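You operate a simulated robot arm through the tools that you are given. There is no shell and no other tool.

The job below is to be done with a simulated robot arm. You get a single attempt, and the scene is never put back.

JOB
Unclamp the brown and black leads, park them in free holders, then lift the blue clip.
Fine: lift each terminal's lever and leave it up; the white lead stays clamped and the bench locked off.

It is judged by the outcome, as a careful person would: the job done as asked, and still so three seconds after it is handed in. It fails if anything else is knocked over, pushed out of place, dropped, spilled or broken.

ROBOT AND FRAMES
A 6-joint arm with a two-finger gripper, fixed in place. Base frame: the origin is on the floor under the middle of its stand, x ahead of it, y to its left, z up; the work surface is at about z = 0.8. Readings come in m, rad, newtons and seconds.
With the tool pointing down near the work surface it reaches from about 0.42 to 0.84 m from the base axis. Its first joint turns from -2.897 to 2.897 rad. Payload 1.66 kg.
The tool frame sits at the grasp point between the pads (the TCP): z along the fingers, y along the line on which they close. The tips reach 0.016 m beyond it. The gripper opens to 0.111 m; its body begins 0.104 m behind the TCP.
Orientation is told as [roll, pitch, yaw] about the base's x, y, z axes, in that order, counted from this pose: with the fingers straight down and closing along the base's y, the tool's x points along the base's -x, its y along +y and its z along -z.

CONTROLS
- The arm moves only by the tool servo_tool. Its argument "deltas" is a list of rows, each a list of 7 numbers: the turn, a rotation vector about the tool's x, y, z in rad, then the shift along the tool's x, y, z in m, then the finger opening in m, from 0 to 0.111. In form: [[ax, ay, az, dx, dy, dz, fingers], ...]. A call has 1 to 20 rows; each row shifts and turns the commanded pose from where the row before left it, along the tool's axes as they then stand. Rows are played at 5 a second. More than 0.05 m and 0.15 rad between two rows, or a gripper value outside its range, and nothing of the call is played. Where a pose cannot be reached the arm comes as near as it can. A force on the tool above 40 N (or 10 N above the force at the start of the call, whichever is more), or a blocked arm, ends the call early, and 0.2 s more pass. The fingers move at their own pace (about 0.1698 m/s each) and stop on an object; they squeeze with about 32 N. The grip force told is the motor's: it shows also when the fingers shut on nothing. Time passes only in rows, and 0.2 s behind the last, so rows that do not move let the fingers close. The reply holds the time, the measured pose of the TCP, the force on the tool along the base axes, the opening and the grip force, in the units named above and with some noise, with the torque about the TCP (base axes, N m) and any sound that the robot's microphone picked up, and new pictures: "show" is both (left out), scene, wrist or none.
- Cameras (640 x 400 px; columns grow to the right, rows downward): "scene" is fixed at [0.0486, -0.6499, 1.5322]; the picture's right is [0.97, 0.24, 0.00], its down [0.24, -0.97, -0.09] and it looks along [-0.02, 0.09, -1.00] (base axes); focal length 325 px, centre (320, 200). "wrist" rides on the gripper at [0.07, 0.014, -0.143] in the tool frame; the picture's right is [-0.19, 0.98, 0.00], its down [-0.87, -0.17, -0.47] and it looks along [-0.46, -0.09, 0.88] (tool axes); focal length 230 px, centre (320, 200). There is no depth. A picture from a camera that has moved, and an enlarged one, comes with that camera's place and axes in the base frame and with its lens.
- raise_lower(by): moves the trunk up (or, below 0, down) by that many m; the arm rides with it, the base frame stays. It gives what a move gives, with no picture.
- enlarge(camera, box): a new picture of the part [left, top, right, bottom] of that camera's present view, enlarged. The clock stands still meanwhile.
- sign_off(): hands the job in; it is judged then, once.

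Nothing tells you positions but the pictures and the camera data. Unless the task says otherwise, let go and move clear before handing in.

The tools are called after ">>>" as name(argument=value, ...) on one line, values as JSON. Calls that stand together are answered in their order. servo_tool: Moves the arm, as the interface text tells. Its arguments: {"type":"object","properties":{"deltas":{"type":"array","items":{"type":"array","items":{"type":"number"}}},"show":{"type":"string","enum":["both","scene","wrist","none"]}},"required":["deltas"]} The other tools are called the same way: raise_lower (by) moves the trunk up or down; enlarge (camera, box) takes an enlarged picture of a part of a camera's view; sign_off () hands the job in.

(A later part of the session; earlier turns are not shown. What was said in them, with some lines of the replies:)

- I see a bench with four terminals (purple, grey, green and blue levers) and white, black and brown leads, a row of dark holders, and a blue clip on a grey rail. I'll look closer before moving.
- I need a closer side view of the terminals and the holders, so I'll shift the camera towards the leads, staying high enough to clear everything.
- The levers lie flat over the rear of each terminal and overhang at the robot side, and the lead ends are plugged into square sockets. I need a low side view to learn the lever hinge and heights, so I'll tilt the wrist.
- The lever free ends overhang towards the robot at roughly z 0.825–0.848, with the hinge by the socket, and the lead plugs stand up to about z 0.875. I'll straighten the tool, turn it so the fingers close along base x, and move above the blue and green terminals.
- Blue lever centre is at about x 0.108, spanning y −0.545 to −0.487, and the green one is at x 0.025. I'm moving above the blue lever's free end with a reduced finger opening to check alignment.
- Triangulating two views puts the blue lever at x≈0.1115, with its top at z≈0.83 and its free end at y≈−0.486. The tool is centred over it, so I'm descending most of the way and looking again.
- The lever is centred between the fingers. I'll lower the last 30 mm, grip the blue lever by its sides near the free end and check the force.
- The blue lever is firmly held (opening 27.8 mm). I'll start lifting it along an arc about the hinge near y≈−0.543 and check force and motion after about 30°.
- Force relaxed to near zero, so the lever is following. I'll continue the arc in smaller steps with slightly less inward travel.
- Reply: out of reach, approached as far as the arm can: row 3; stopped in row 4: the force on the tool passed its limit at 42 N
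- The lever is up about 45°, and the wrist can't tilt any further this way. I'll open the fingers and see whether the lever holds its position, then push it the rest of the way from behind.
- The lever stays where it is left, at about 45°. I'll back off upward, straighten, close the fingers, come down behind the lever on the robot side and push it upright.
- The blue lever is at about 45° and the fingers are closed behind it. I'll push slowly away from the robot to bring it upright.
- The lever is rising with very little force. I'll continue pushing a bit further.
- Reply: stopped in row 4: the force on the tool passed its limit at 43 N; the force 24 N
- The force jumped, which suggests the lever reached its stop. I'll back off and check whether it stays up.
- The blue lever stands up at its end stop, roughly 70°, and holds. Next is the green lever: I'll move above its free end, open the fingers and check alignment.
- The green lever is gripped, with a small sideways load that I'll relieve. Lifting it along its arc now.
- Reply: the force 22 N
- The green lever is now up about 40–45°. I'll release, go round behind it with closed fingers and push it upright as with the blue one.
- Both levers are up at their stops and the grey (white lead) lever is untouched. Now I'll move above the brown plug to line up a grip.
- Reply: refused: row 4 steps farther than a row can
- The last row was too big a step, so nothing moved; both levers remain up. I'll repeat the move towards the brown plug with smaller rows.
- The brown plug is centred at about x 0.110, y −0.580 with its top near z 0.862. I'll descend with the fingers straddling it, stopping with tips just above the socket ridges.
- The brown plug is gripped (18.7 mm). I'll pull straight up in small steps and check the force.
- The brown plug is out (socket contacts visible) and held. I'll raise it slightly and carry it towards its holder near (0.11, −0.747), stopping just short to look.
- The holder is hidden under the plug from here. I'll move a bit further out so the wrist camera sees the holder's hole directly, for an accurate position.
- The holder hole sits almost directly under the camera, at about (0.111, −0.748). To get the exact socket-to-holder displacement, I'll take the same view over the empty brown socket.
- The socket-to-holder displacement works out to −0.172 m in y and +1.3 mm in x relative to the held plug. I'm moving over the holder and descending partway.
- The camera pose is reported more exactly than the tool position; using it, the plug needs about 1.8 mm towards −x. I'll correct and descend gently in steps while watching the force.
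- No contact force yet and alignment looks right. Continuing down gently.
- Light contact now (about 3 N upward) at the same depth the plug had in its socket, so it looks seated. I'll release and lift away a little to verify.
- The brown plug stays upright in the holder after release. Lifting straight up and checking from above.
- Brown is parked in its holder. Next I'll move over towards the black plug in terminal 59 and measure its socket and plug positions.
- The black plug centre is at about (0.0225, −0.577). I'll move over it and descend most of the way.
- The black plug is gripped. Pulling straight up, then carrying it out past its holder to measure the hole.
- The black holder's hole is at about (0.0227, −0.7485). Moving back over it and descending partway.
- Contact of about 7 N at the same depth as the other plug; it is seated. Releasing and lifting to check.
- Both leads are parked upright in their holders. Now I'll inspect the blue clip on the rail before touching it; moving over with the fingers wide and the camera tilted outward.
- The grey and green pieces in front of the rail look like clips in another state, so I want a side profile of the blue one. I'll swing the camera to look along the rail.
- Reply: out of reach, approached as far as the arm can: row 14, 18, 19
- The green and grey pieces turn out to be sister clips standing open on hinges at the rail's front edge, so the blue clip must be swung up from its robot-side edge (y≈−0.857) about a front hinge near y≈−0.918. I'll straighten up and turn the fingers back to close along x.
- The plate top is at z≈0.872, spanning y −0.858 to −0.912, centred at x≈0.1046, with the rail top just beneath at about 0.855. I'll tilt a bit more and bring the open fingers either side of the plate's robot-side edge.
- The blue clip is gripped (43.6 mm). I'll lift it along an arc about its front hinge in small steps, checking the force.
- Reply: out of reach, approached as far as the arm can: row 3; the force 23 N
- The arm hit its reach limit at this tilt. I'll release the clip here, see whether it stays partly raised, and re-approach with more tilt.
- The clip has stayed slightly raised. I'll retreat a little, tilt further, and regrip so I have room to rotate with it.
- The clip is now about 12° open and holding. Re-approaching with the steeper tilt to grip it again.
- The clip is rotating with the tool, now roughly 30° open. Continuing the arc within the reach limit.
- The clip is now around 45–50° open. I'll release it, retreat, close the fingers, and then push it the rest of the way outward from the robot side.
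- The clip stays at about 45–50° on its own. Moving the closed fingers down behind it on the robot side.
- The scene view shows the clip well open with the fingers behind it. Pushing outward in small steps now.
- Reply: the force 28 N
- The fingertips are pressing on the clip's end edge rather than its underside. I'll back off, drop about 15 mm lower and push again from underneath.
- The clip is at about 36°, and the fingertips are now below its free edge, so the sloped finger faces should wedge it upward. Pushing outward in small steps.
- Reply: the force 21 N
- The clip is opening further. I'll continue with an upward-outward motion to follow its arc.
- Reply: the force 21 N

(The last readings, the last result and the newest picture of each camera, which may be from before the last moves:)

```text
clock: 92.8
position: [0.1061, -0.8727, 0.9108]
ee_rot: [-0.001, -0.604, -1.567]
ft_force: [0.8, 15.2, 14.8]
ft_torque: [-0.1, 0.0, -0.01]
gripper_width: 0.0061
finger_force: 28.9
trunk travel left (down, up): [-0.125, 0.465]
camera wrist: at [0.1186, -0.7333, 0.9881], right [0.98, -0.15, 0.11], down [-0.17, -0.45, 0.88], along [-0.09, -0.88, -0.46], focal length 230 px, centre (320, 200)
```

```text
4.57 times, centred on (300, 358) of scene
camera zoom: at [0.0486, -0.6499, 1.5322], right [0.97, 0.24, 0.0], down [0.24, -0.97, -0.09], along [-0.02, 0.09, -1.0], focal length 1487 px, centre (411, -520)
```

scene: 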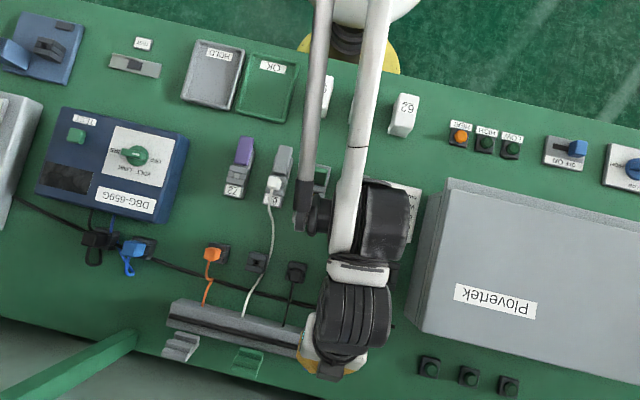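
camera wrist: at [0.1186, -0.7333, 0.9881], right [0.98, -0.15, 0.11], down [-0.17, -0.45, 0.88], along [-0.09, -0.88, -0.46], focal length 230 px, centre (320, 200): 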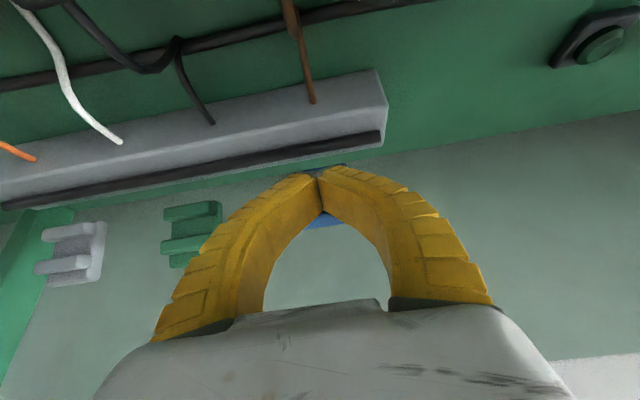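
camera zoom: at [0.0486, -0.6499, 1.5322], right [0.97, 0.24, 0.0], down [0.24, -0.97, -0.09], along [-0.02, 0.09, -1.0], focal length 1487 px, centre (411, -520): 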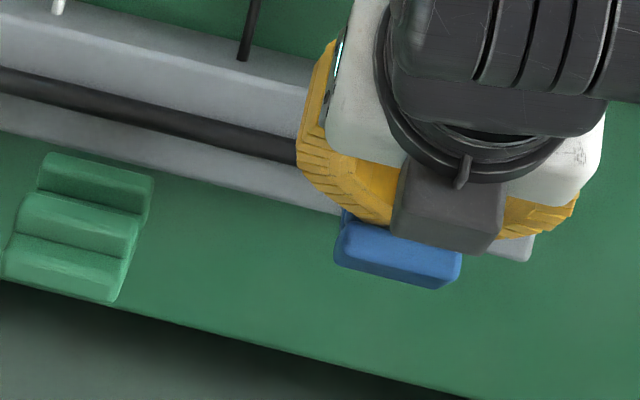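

>>> servo_tool(deltas=[[0, 0, 0, -0.0061, 0, 0.0017, 0.0], [0, 0, 0, -0.0061, 0, 0.0017, 0.0], [0, 0, 0, 0, 0, 0, 0.0]], show="wrist")

>>> enlarge(camera="wrist", box=[240, 110, 400, 240])

>>> enlarge(camera="scene", box=[230, 320, 370, 395])

```text
clock: 93.6
position: [0.1059, -0.8839, 0.9174]
ee_rot: [0.0, -0.607, -1.567]
ft_force: [2.1, 17.2, 26.9]
ft_torque: [-0.17, -0.02, 0.04]
gripper_width: 0.006
finger_force: 27.8
trunk travel left (down, up): [-0.125, 0.465]
camera wrist: at [0.1184, -0.7448, 0.993], right [0.98, -0.15, 0.11], down [-0.17, -0.44, 0.88], along [-0.09, -0.88, -0.46], focal length 230 px, centre (320, 200)
```

wrist: 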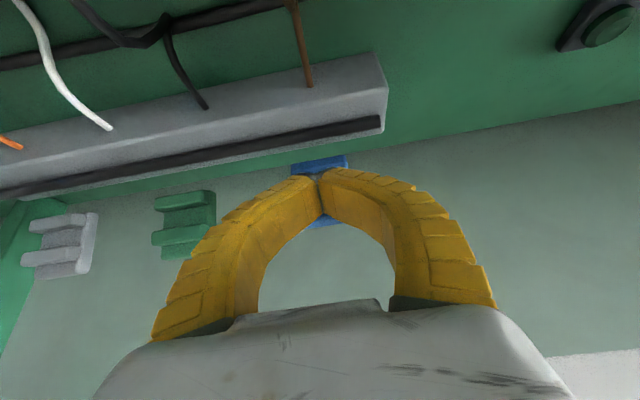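

```text
3.08 times, centred on (320, 175) of wrist
camera zoom: at [0.1184, -0.7448, 0.993], right [0.98, -0.15, 0.11], down [-0.17, -0.44, 0.88], along [-0.09, -0.88, -0.46], focal length 708 px, centre (320, 277)
```

zoom: 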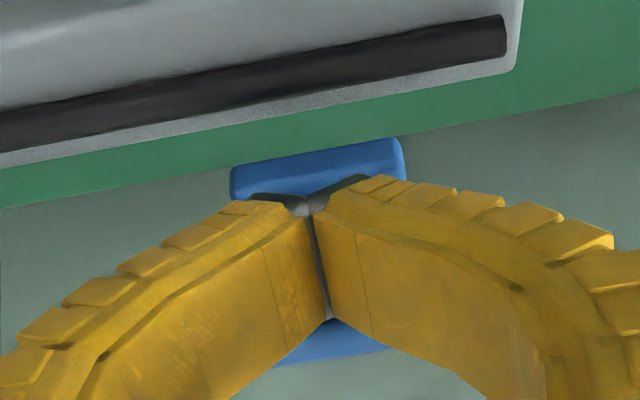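

```text
4.57 times, centred on (300, 358) of scene
camera zoom: at [0.0486, -0.6499, 1.5322], right [0.97, 0.24, 0.0], down [0.24, -0.97, -0.09], along [-0.02, 0.09, -1.0], focal length 1487 px, centre (411, -520)
```

zoom: 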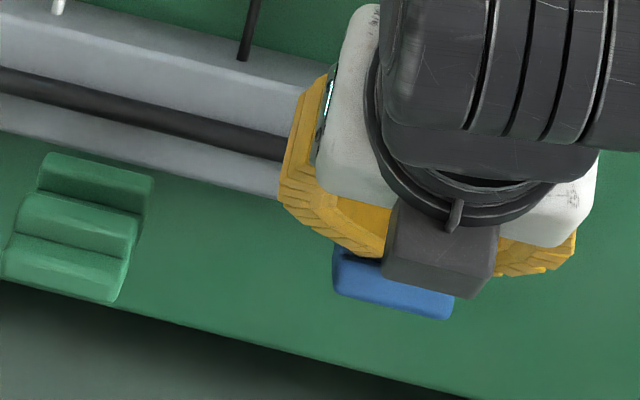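

>>> servo_tool(deltas=[[0, 0, 0, -0.0045, 0, -0.0033, 0.0], [0, 0, 0, -0.0045, 0, 0.001, 0.0], [0, 0, 0, -0.0045, 0, 0.002, 0.0], [0, 0, 0, 0, 0, 0, 0.0]], show="wrist")

>>> enlarge(camera="wrist", box=[240, 110, 400, 240])

>>> enlarge(camera="scene", box=[230, 320, 370, 395])

```text
clock: 94.6
position: [0.1054, -0.8959, 0.923]
ee_rot: [-0.001, -0.604, -1.569]
ft_force: [-1.1, 8.5, 27.7]
ft_torque: [-0.2, -0.01, 0.01]
gripper_width: 0.006
finger_force: 28.4
trunk travel left (down, up): [-0.125, 0.465]
camera wrist: at [0.1184, -0.7562, 0.9998], right [0.98, -0.15, 0.11], down [-0.17, -0.44, 0.88], along [-0.09, -0.88, -0.46], focal length 230 px, centre (320, 200)
```

wrist: 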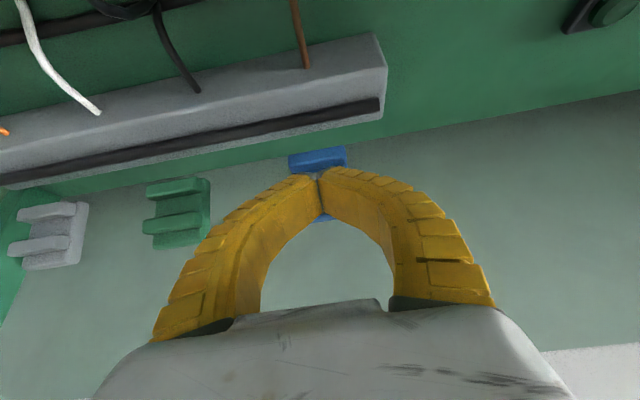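

```text
3.08 times, centred on (320, 175) of wrist
camera zoom: at [0.1184, -0.7562, 0.9998], right [0.98, -0.15, 0.11], down [-0.17, -0.44, 0.88], along [-0.09, -0.88, -0.46], focal length 708 px, centre (320, 277)
```

zoom: 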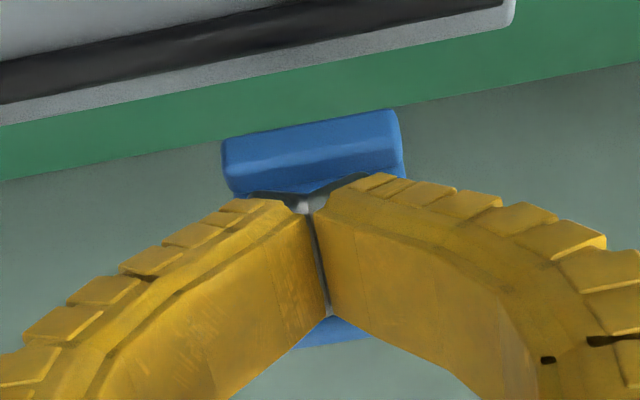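

```text
4.57 times, centred on (300, 358) of scene
camera zoom: at [0.0486, -0.6499, 1.5322], right [0.97, 0.24, 0.0], down [0.24, -0.97, -0.09], along [-0.02, 0.09, -1.0], focal length 1487 px, centre (411, -520)
```

zoom: 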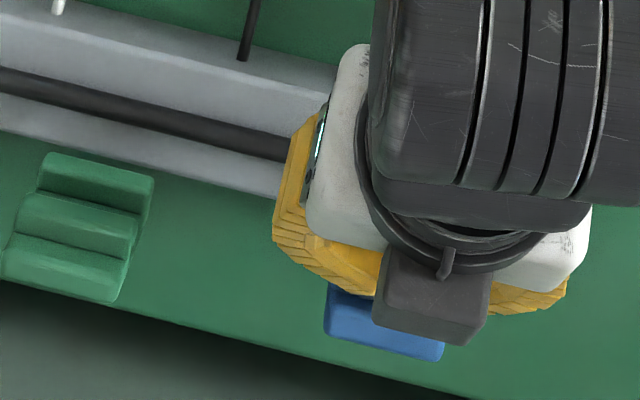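

The clip is now about 100° open, close to its sister clips. I'll retract along the tool axis and check that it stays up.

>>> servo_tool(deltas=[[0, 0, 0, 0, 0, -0.015, 0.0], [0, 0, 0, 0, 0, -0.03, 0.0], [0, 0, 0, 0.02, 0, -0.03, 0.0], [0, 0, 0, 0.04, 0, 0, 0.0], [0, 0, 0, 0.04, 0, 0, 0.0], [0, 0, 0, 0, 0, 0, 0.0]], show="both")

>>> enlarge(camera="scene", box=[150, 300, 370, 395])

>>> enlarge(camera="wrist", box=[100, 60, 400, 240])

```text
clock: 96.0
position: [0.1041, -0.7725, 0.9267]
ee_rot: [-0.001, -0.6, -1.568]
ft_force: [0.1, -0.3, -0.1]
ft_torque: [0.0, -0.02, 0.01]
gripper_width: 0.0
finger_force: 28.1
trunk travel left (down, up): [-0.125, 0.465]
camera wrist: at [0.1176, -0.633, 1.0042], right [0.98, -0.15, 0.11], down [-0.17, -0.45, 0.88], along [-0.09, -0.88, -0.46], focal length 230 px, centre (320, 200)
```

scene: 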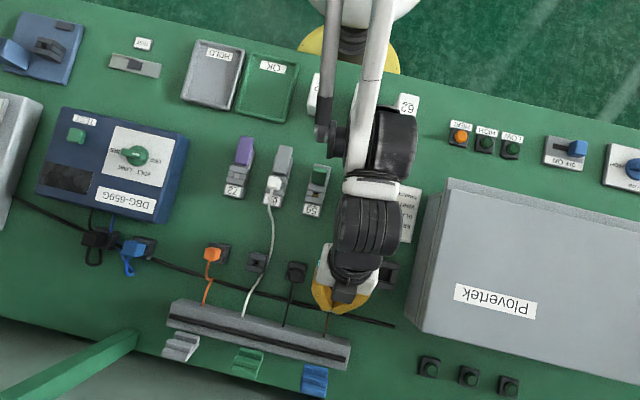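
wrist: 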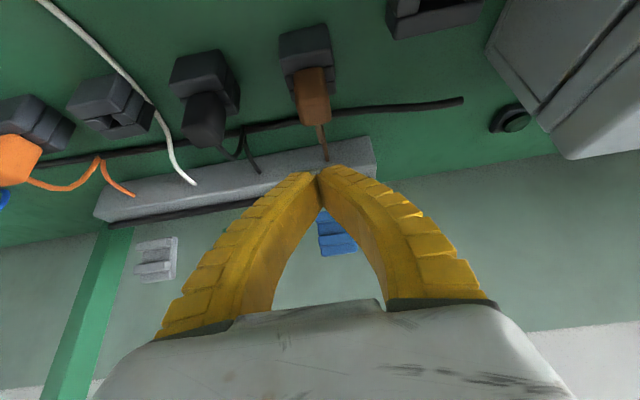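

```text
2.91 times, centred on (260, 348) of scene
camera zoom: at [0.0486, -0.6499, 1.5322], right [0.97, 0.24, 0.0], down [0.24, -0.97, -0.09], along [-0.02, 0.09, -1.0], focal length 946 px, centre (494, -229)
```

zoom: 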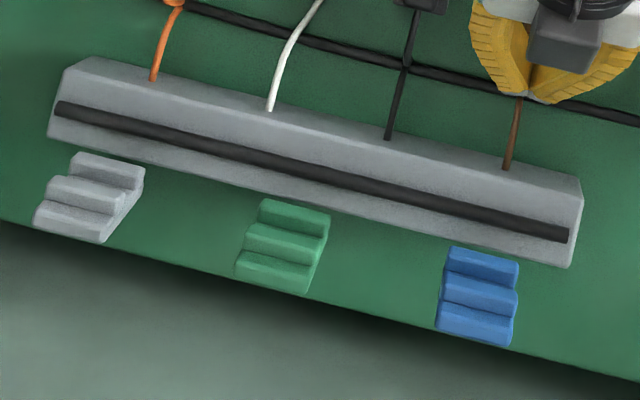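

```text
2.13 times, centred on (250, 150) of wrist
camera zoom: at [0.1176, -0.633, 1.0042], right [0.98, -0.15, 0.11], down [-0.17, -0.45, 0.88], along [-0.09, -0.88, -0.46], focal length 491 px, centre (469, 307)
```

zoom: 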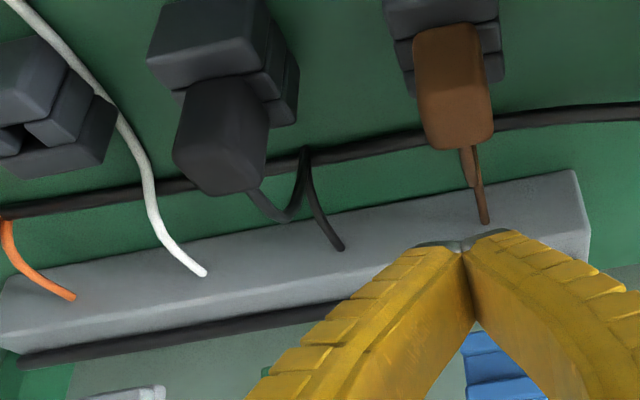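

The blue clip is now fully open, matching the grey and green clips. I'll raise the arm clear, straighten it, and check every part of the bench.

>>> servo_tool(deltas=[[0, 0, 0, -0.0188, 0, -0.0275, 0.0], [0, 0, 0, -0.0188, 0, -0.0275, 0.0], [0, 0, 0, -0.0188, 0, -0.0275, 0.0], [0, 0, 0, -0.0188, 0, -0.0275, 0.0], [0, 0.15, 0, 0, 0, 0, 0.03], [0, 0.15, 0, 0, 0, 0, 0.03], [0, 0.15, 0, 0, 0, 0, 0.03], [0, 0.15, 0, 0, 0, 0, 0.03], [0, 0, 0, 0.045, 0, 0, 0.03], [0, 0, 0, 0.045, 0, 0, 0.03], [0, 0, 0, 0.045, 0, 0, 0.03], [0, 0, 0, 0.045, 0, 0, 0.03], [0, 0, 0, 0.045, 0, 0, 0.03], [0, 0, 0, 0.045, 0, 0, 0.03], [0, 0, 0, 0, 0, 0, 0.03]], show="both")

>>> enlarge(camera="scene", box=[200, 130, 440, 300])

>>> enlarge(camera="scene", box=[150, 230, 410, 395])

>>> enlarge(camera="scene", box=[0, 0, 240, 290])

```text
clock: 99.2
position: [0.1058, -0.5029, 1.0592]
ee_rot: [-0.001, -0.001, -1.567]
ft_force: [0.4, -0.4, 0.0]
ft_torque: [-0.05, 0.01, -0.02]
gripper_width: 0.0326
finger_force: 2.4
trunk travel left (down, up): [-0.125, 0.465]
camera wrist: at [0.1185, -0.4316, 1.2008], right [0.98, -0.19, 0.0], down [-0.16, -0.87, 0.47], along [-0.09, -0.47, -0.88], focal length 230 px, centre (320, 200)
```

scene: 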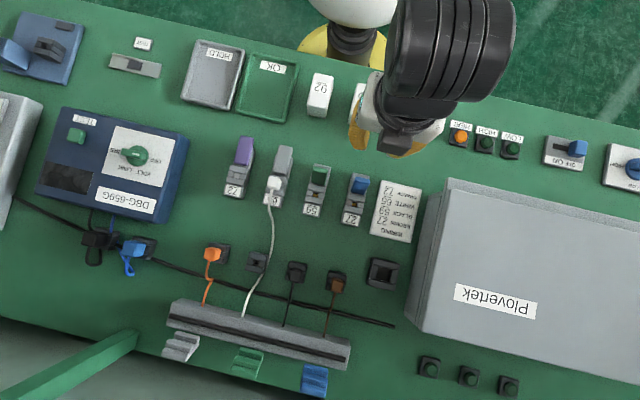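
wrist: 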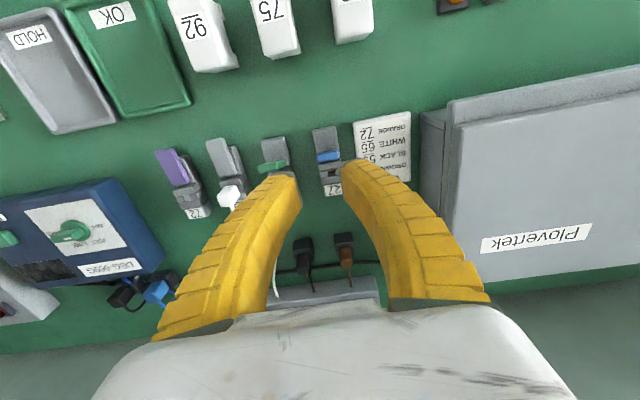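

```text
2.35 times, centred on (320, 215) of scene
camera zoom: at [0.0486, -0.6499, 1.5322], right [0.97, 0.24, 0.0], down [0.24, -0.97, -0.09], along [-0.02, 0.09, -1.0], focal length 765 px, centre (320, 165)
```

zoom: 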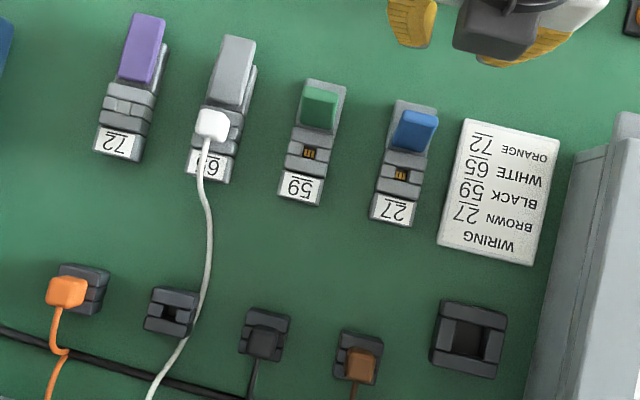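

```text
2.42 times, centred on (280, 312) of scene
camera zoom: at [0.0486, -0.6499, 1.5322], right [0.97, 0.24, 0.0], down [0.24, -0.97, -0.09], along [-0.02, 0.09, -1.0], focal length 788 px, centre (417, -73)
```

zoom: 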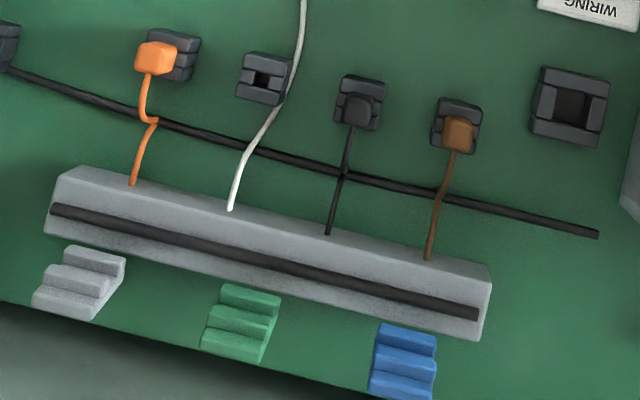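

```text
1.38 times, centred on (120, 145) of scene
camera zoom: at [0.0486, -0.6499, 1.5322], right [0.97, 0.24, 0.0], down [0.24, -0.97, -0.09], along [-0.02, 0.09, -1.0], focal length 449 px, centre (596, 276)
```

zoom: 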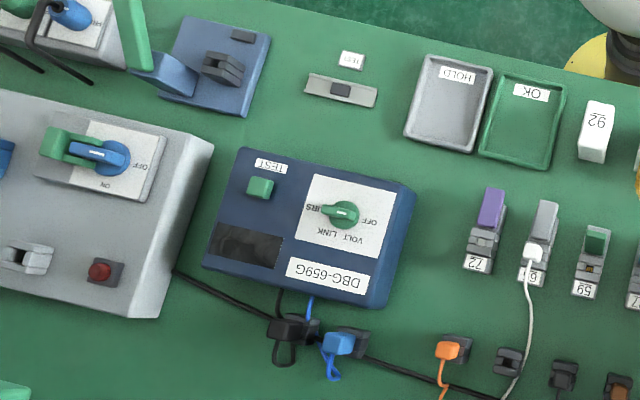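

>>> enlarge(camera="scene", box=[270, 250, 370, 310])

>>> enlarge(camera="wrist", box=[270, 130, 380, 290])

>>> enlarge(camera="scene", box=[220, 130, 380, 230])

```text
6.40 times, centred on (320, 280) of scene
camera zoom: at [0.0486, -0.6499, 1.5322], right [0.97, 0.24, 0.0], down [0.24, -0.97, -0.09], along [-0.02, 0.09, -1.0], focal length 2081 px, centre (320, -312)
```

zoom: 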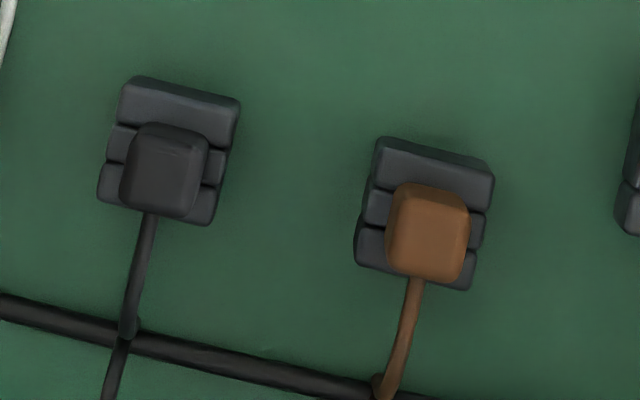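

```text
2.50 times, centred on (325, 210) of wrist
camera zoom: at [0.1185, -0.4316, 1.2008], right [0.98, -0.19, 0.0], down [-0.16, -0.87, 0.47], along [-0.09, -0.47, -0.88], focal length 575 px, centre (308, 175)
```

zoom: 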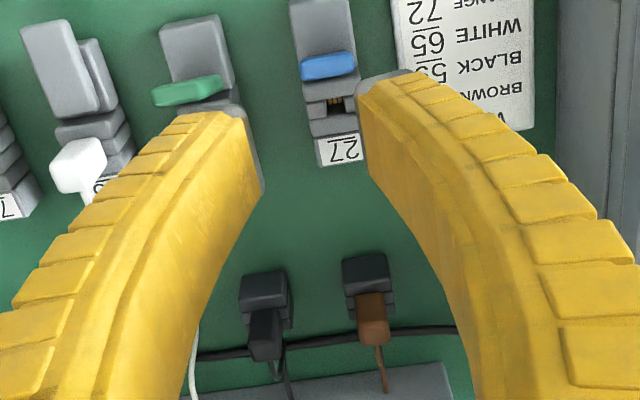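

```text
4.00 times, centred on (300, 180) of scene
camera zoom: at [0.0486, -0.6499, 1.5322], right [0.97, 0.24, 0.0], down [0.24, -0.97, -0.09], along [-0.02, 0.09, -1.0], focal length 1301 px, centre (400, 280)
```

zoom: 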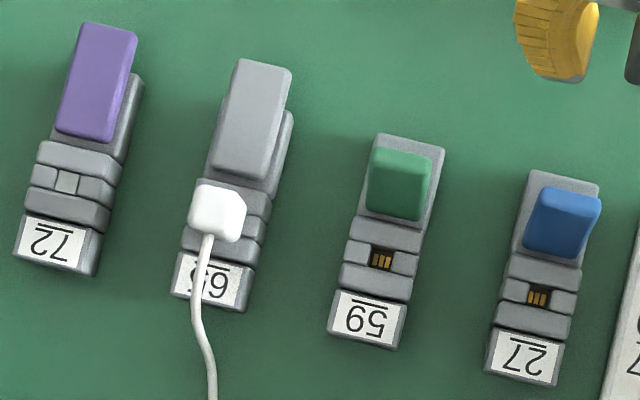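

Every part I re-checked is as the job asks:
- **Levers:** the green (59) and blue (27) levers are up, and their sockets are empty.
- **Leads:** black and brown sit in holders.
- **White lead:** still clamped, with its lever down.
- **Lock-off:** the green lock on the OFF switch looks as it did before.
- **Blue clip:** stands open like the grey and green ones.

The arm is clear, so I'm handing in.

>>> sign_off()

```text
The job is handed in.
```

I've handed the job in. The brown and black leads are unclamped and parked, and the blue clip is lifted. I don't have the judge's result.

- **Levers:** the levers on terminals 27 (brown) and 59 (black) are up and stayed up when I let go.
- **Leads:** brown and black are each seated in the free holder in line with their terminal.
- **Blue clip:** I took this to be the hinged clip on the rail. It is swung fully open, like the grey and green clips beside it, and it stayed there.
- **Left alone:** the white lead is still clamped with its lever down, and I never touched the lock-off. In the last pictures nothing else looked moved or knocked over.

While pushing the blue lever up I pressed it against its stop at 43 N, and the arm halted itself. I saw no damage afterwards. The arm finished raised and clear of the bench.
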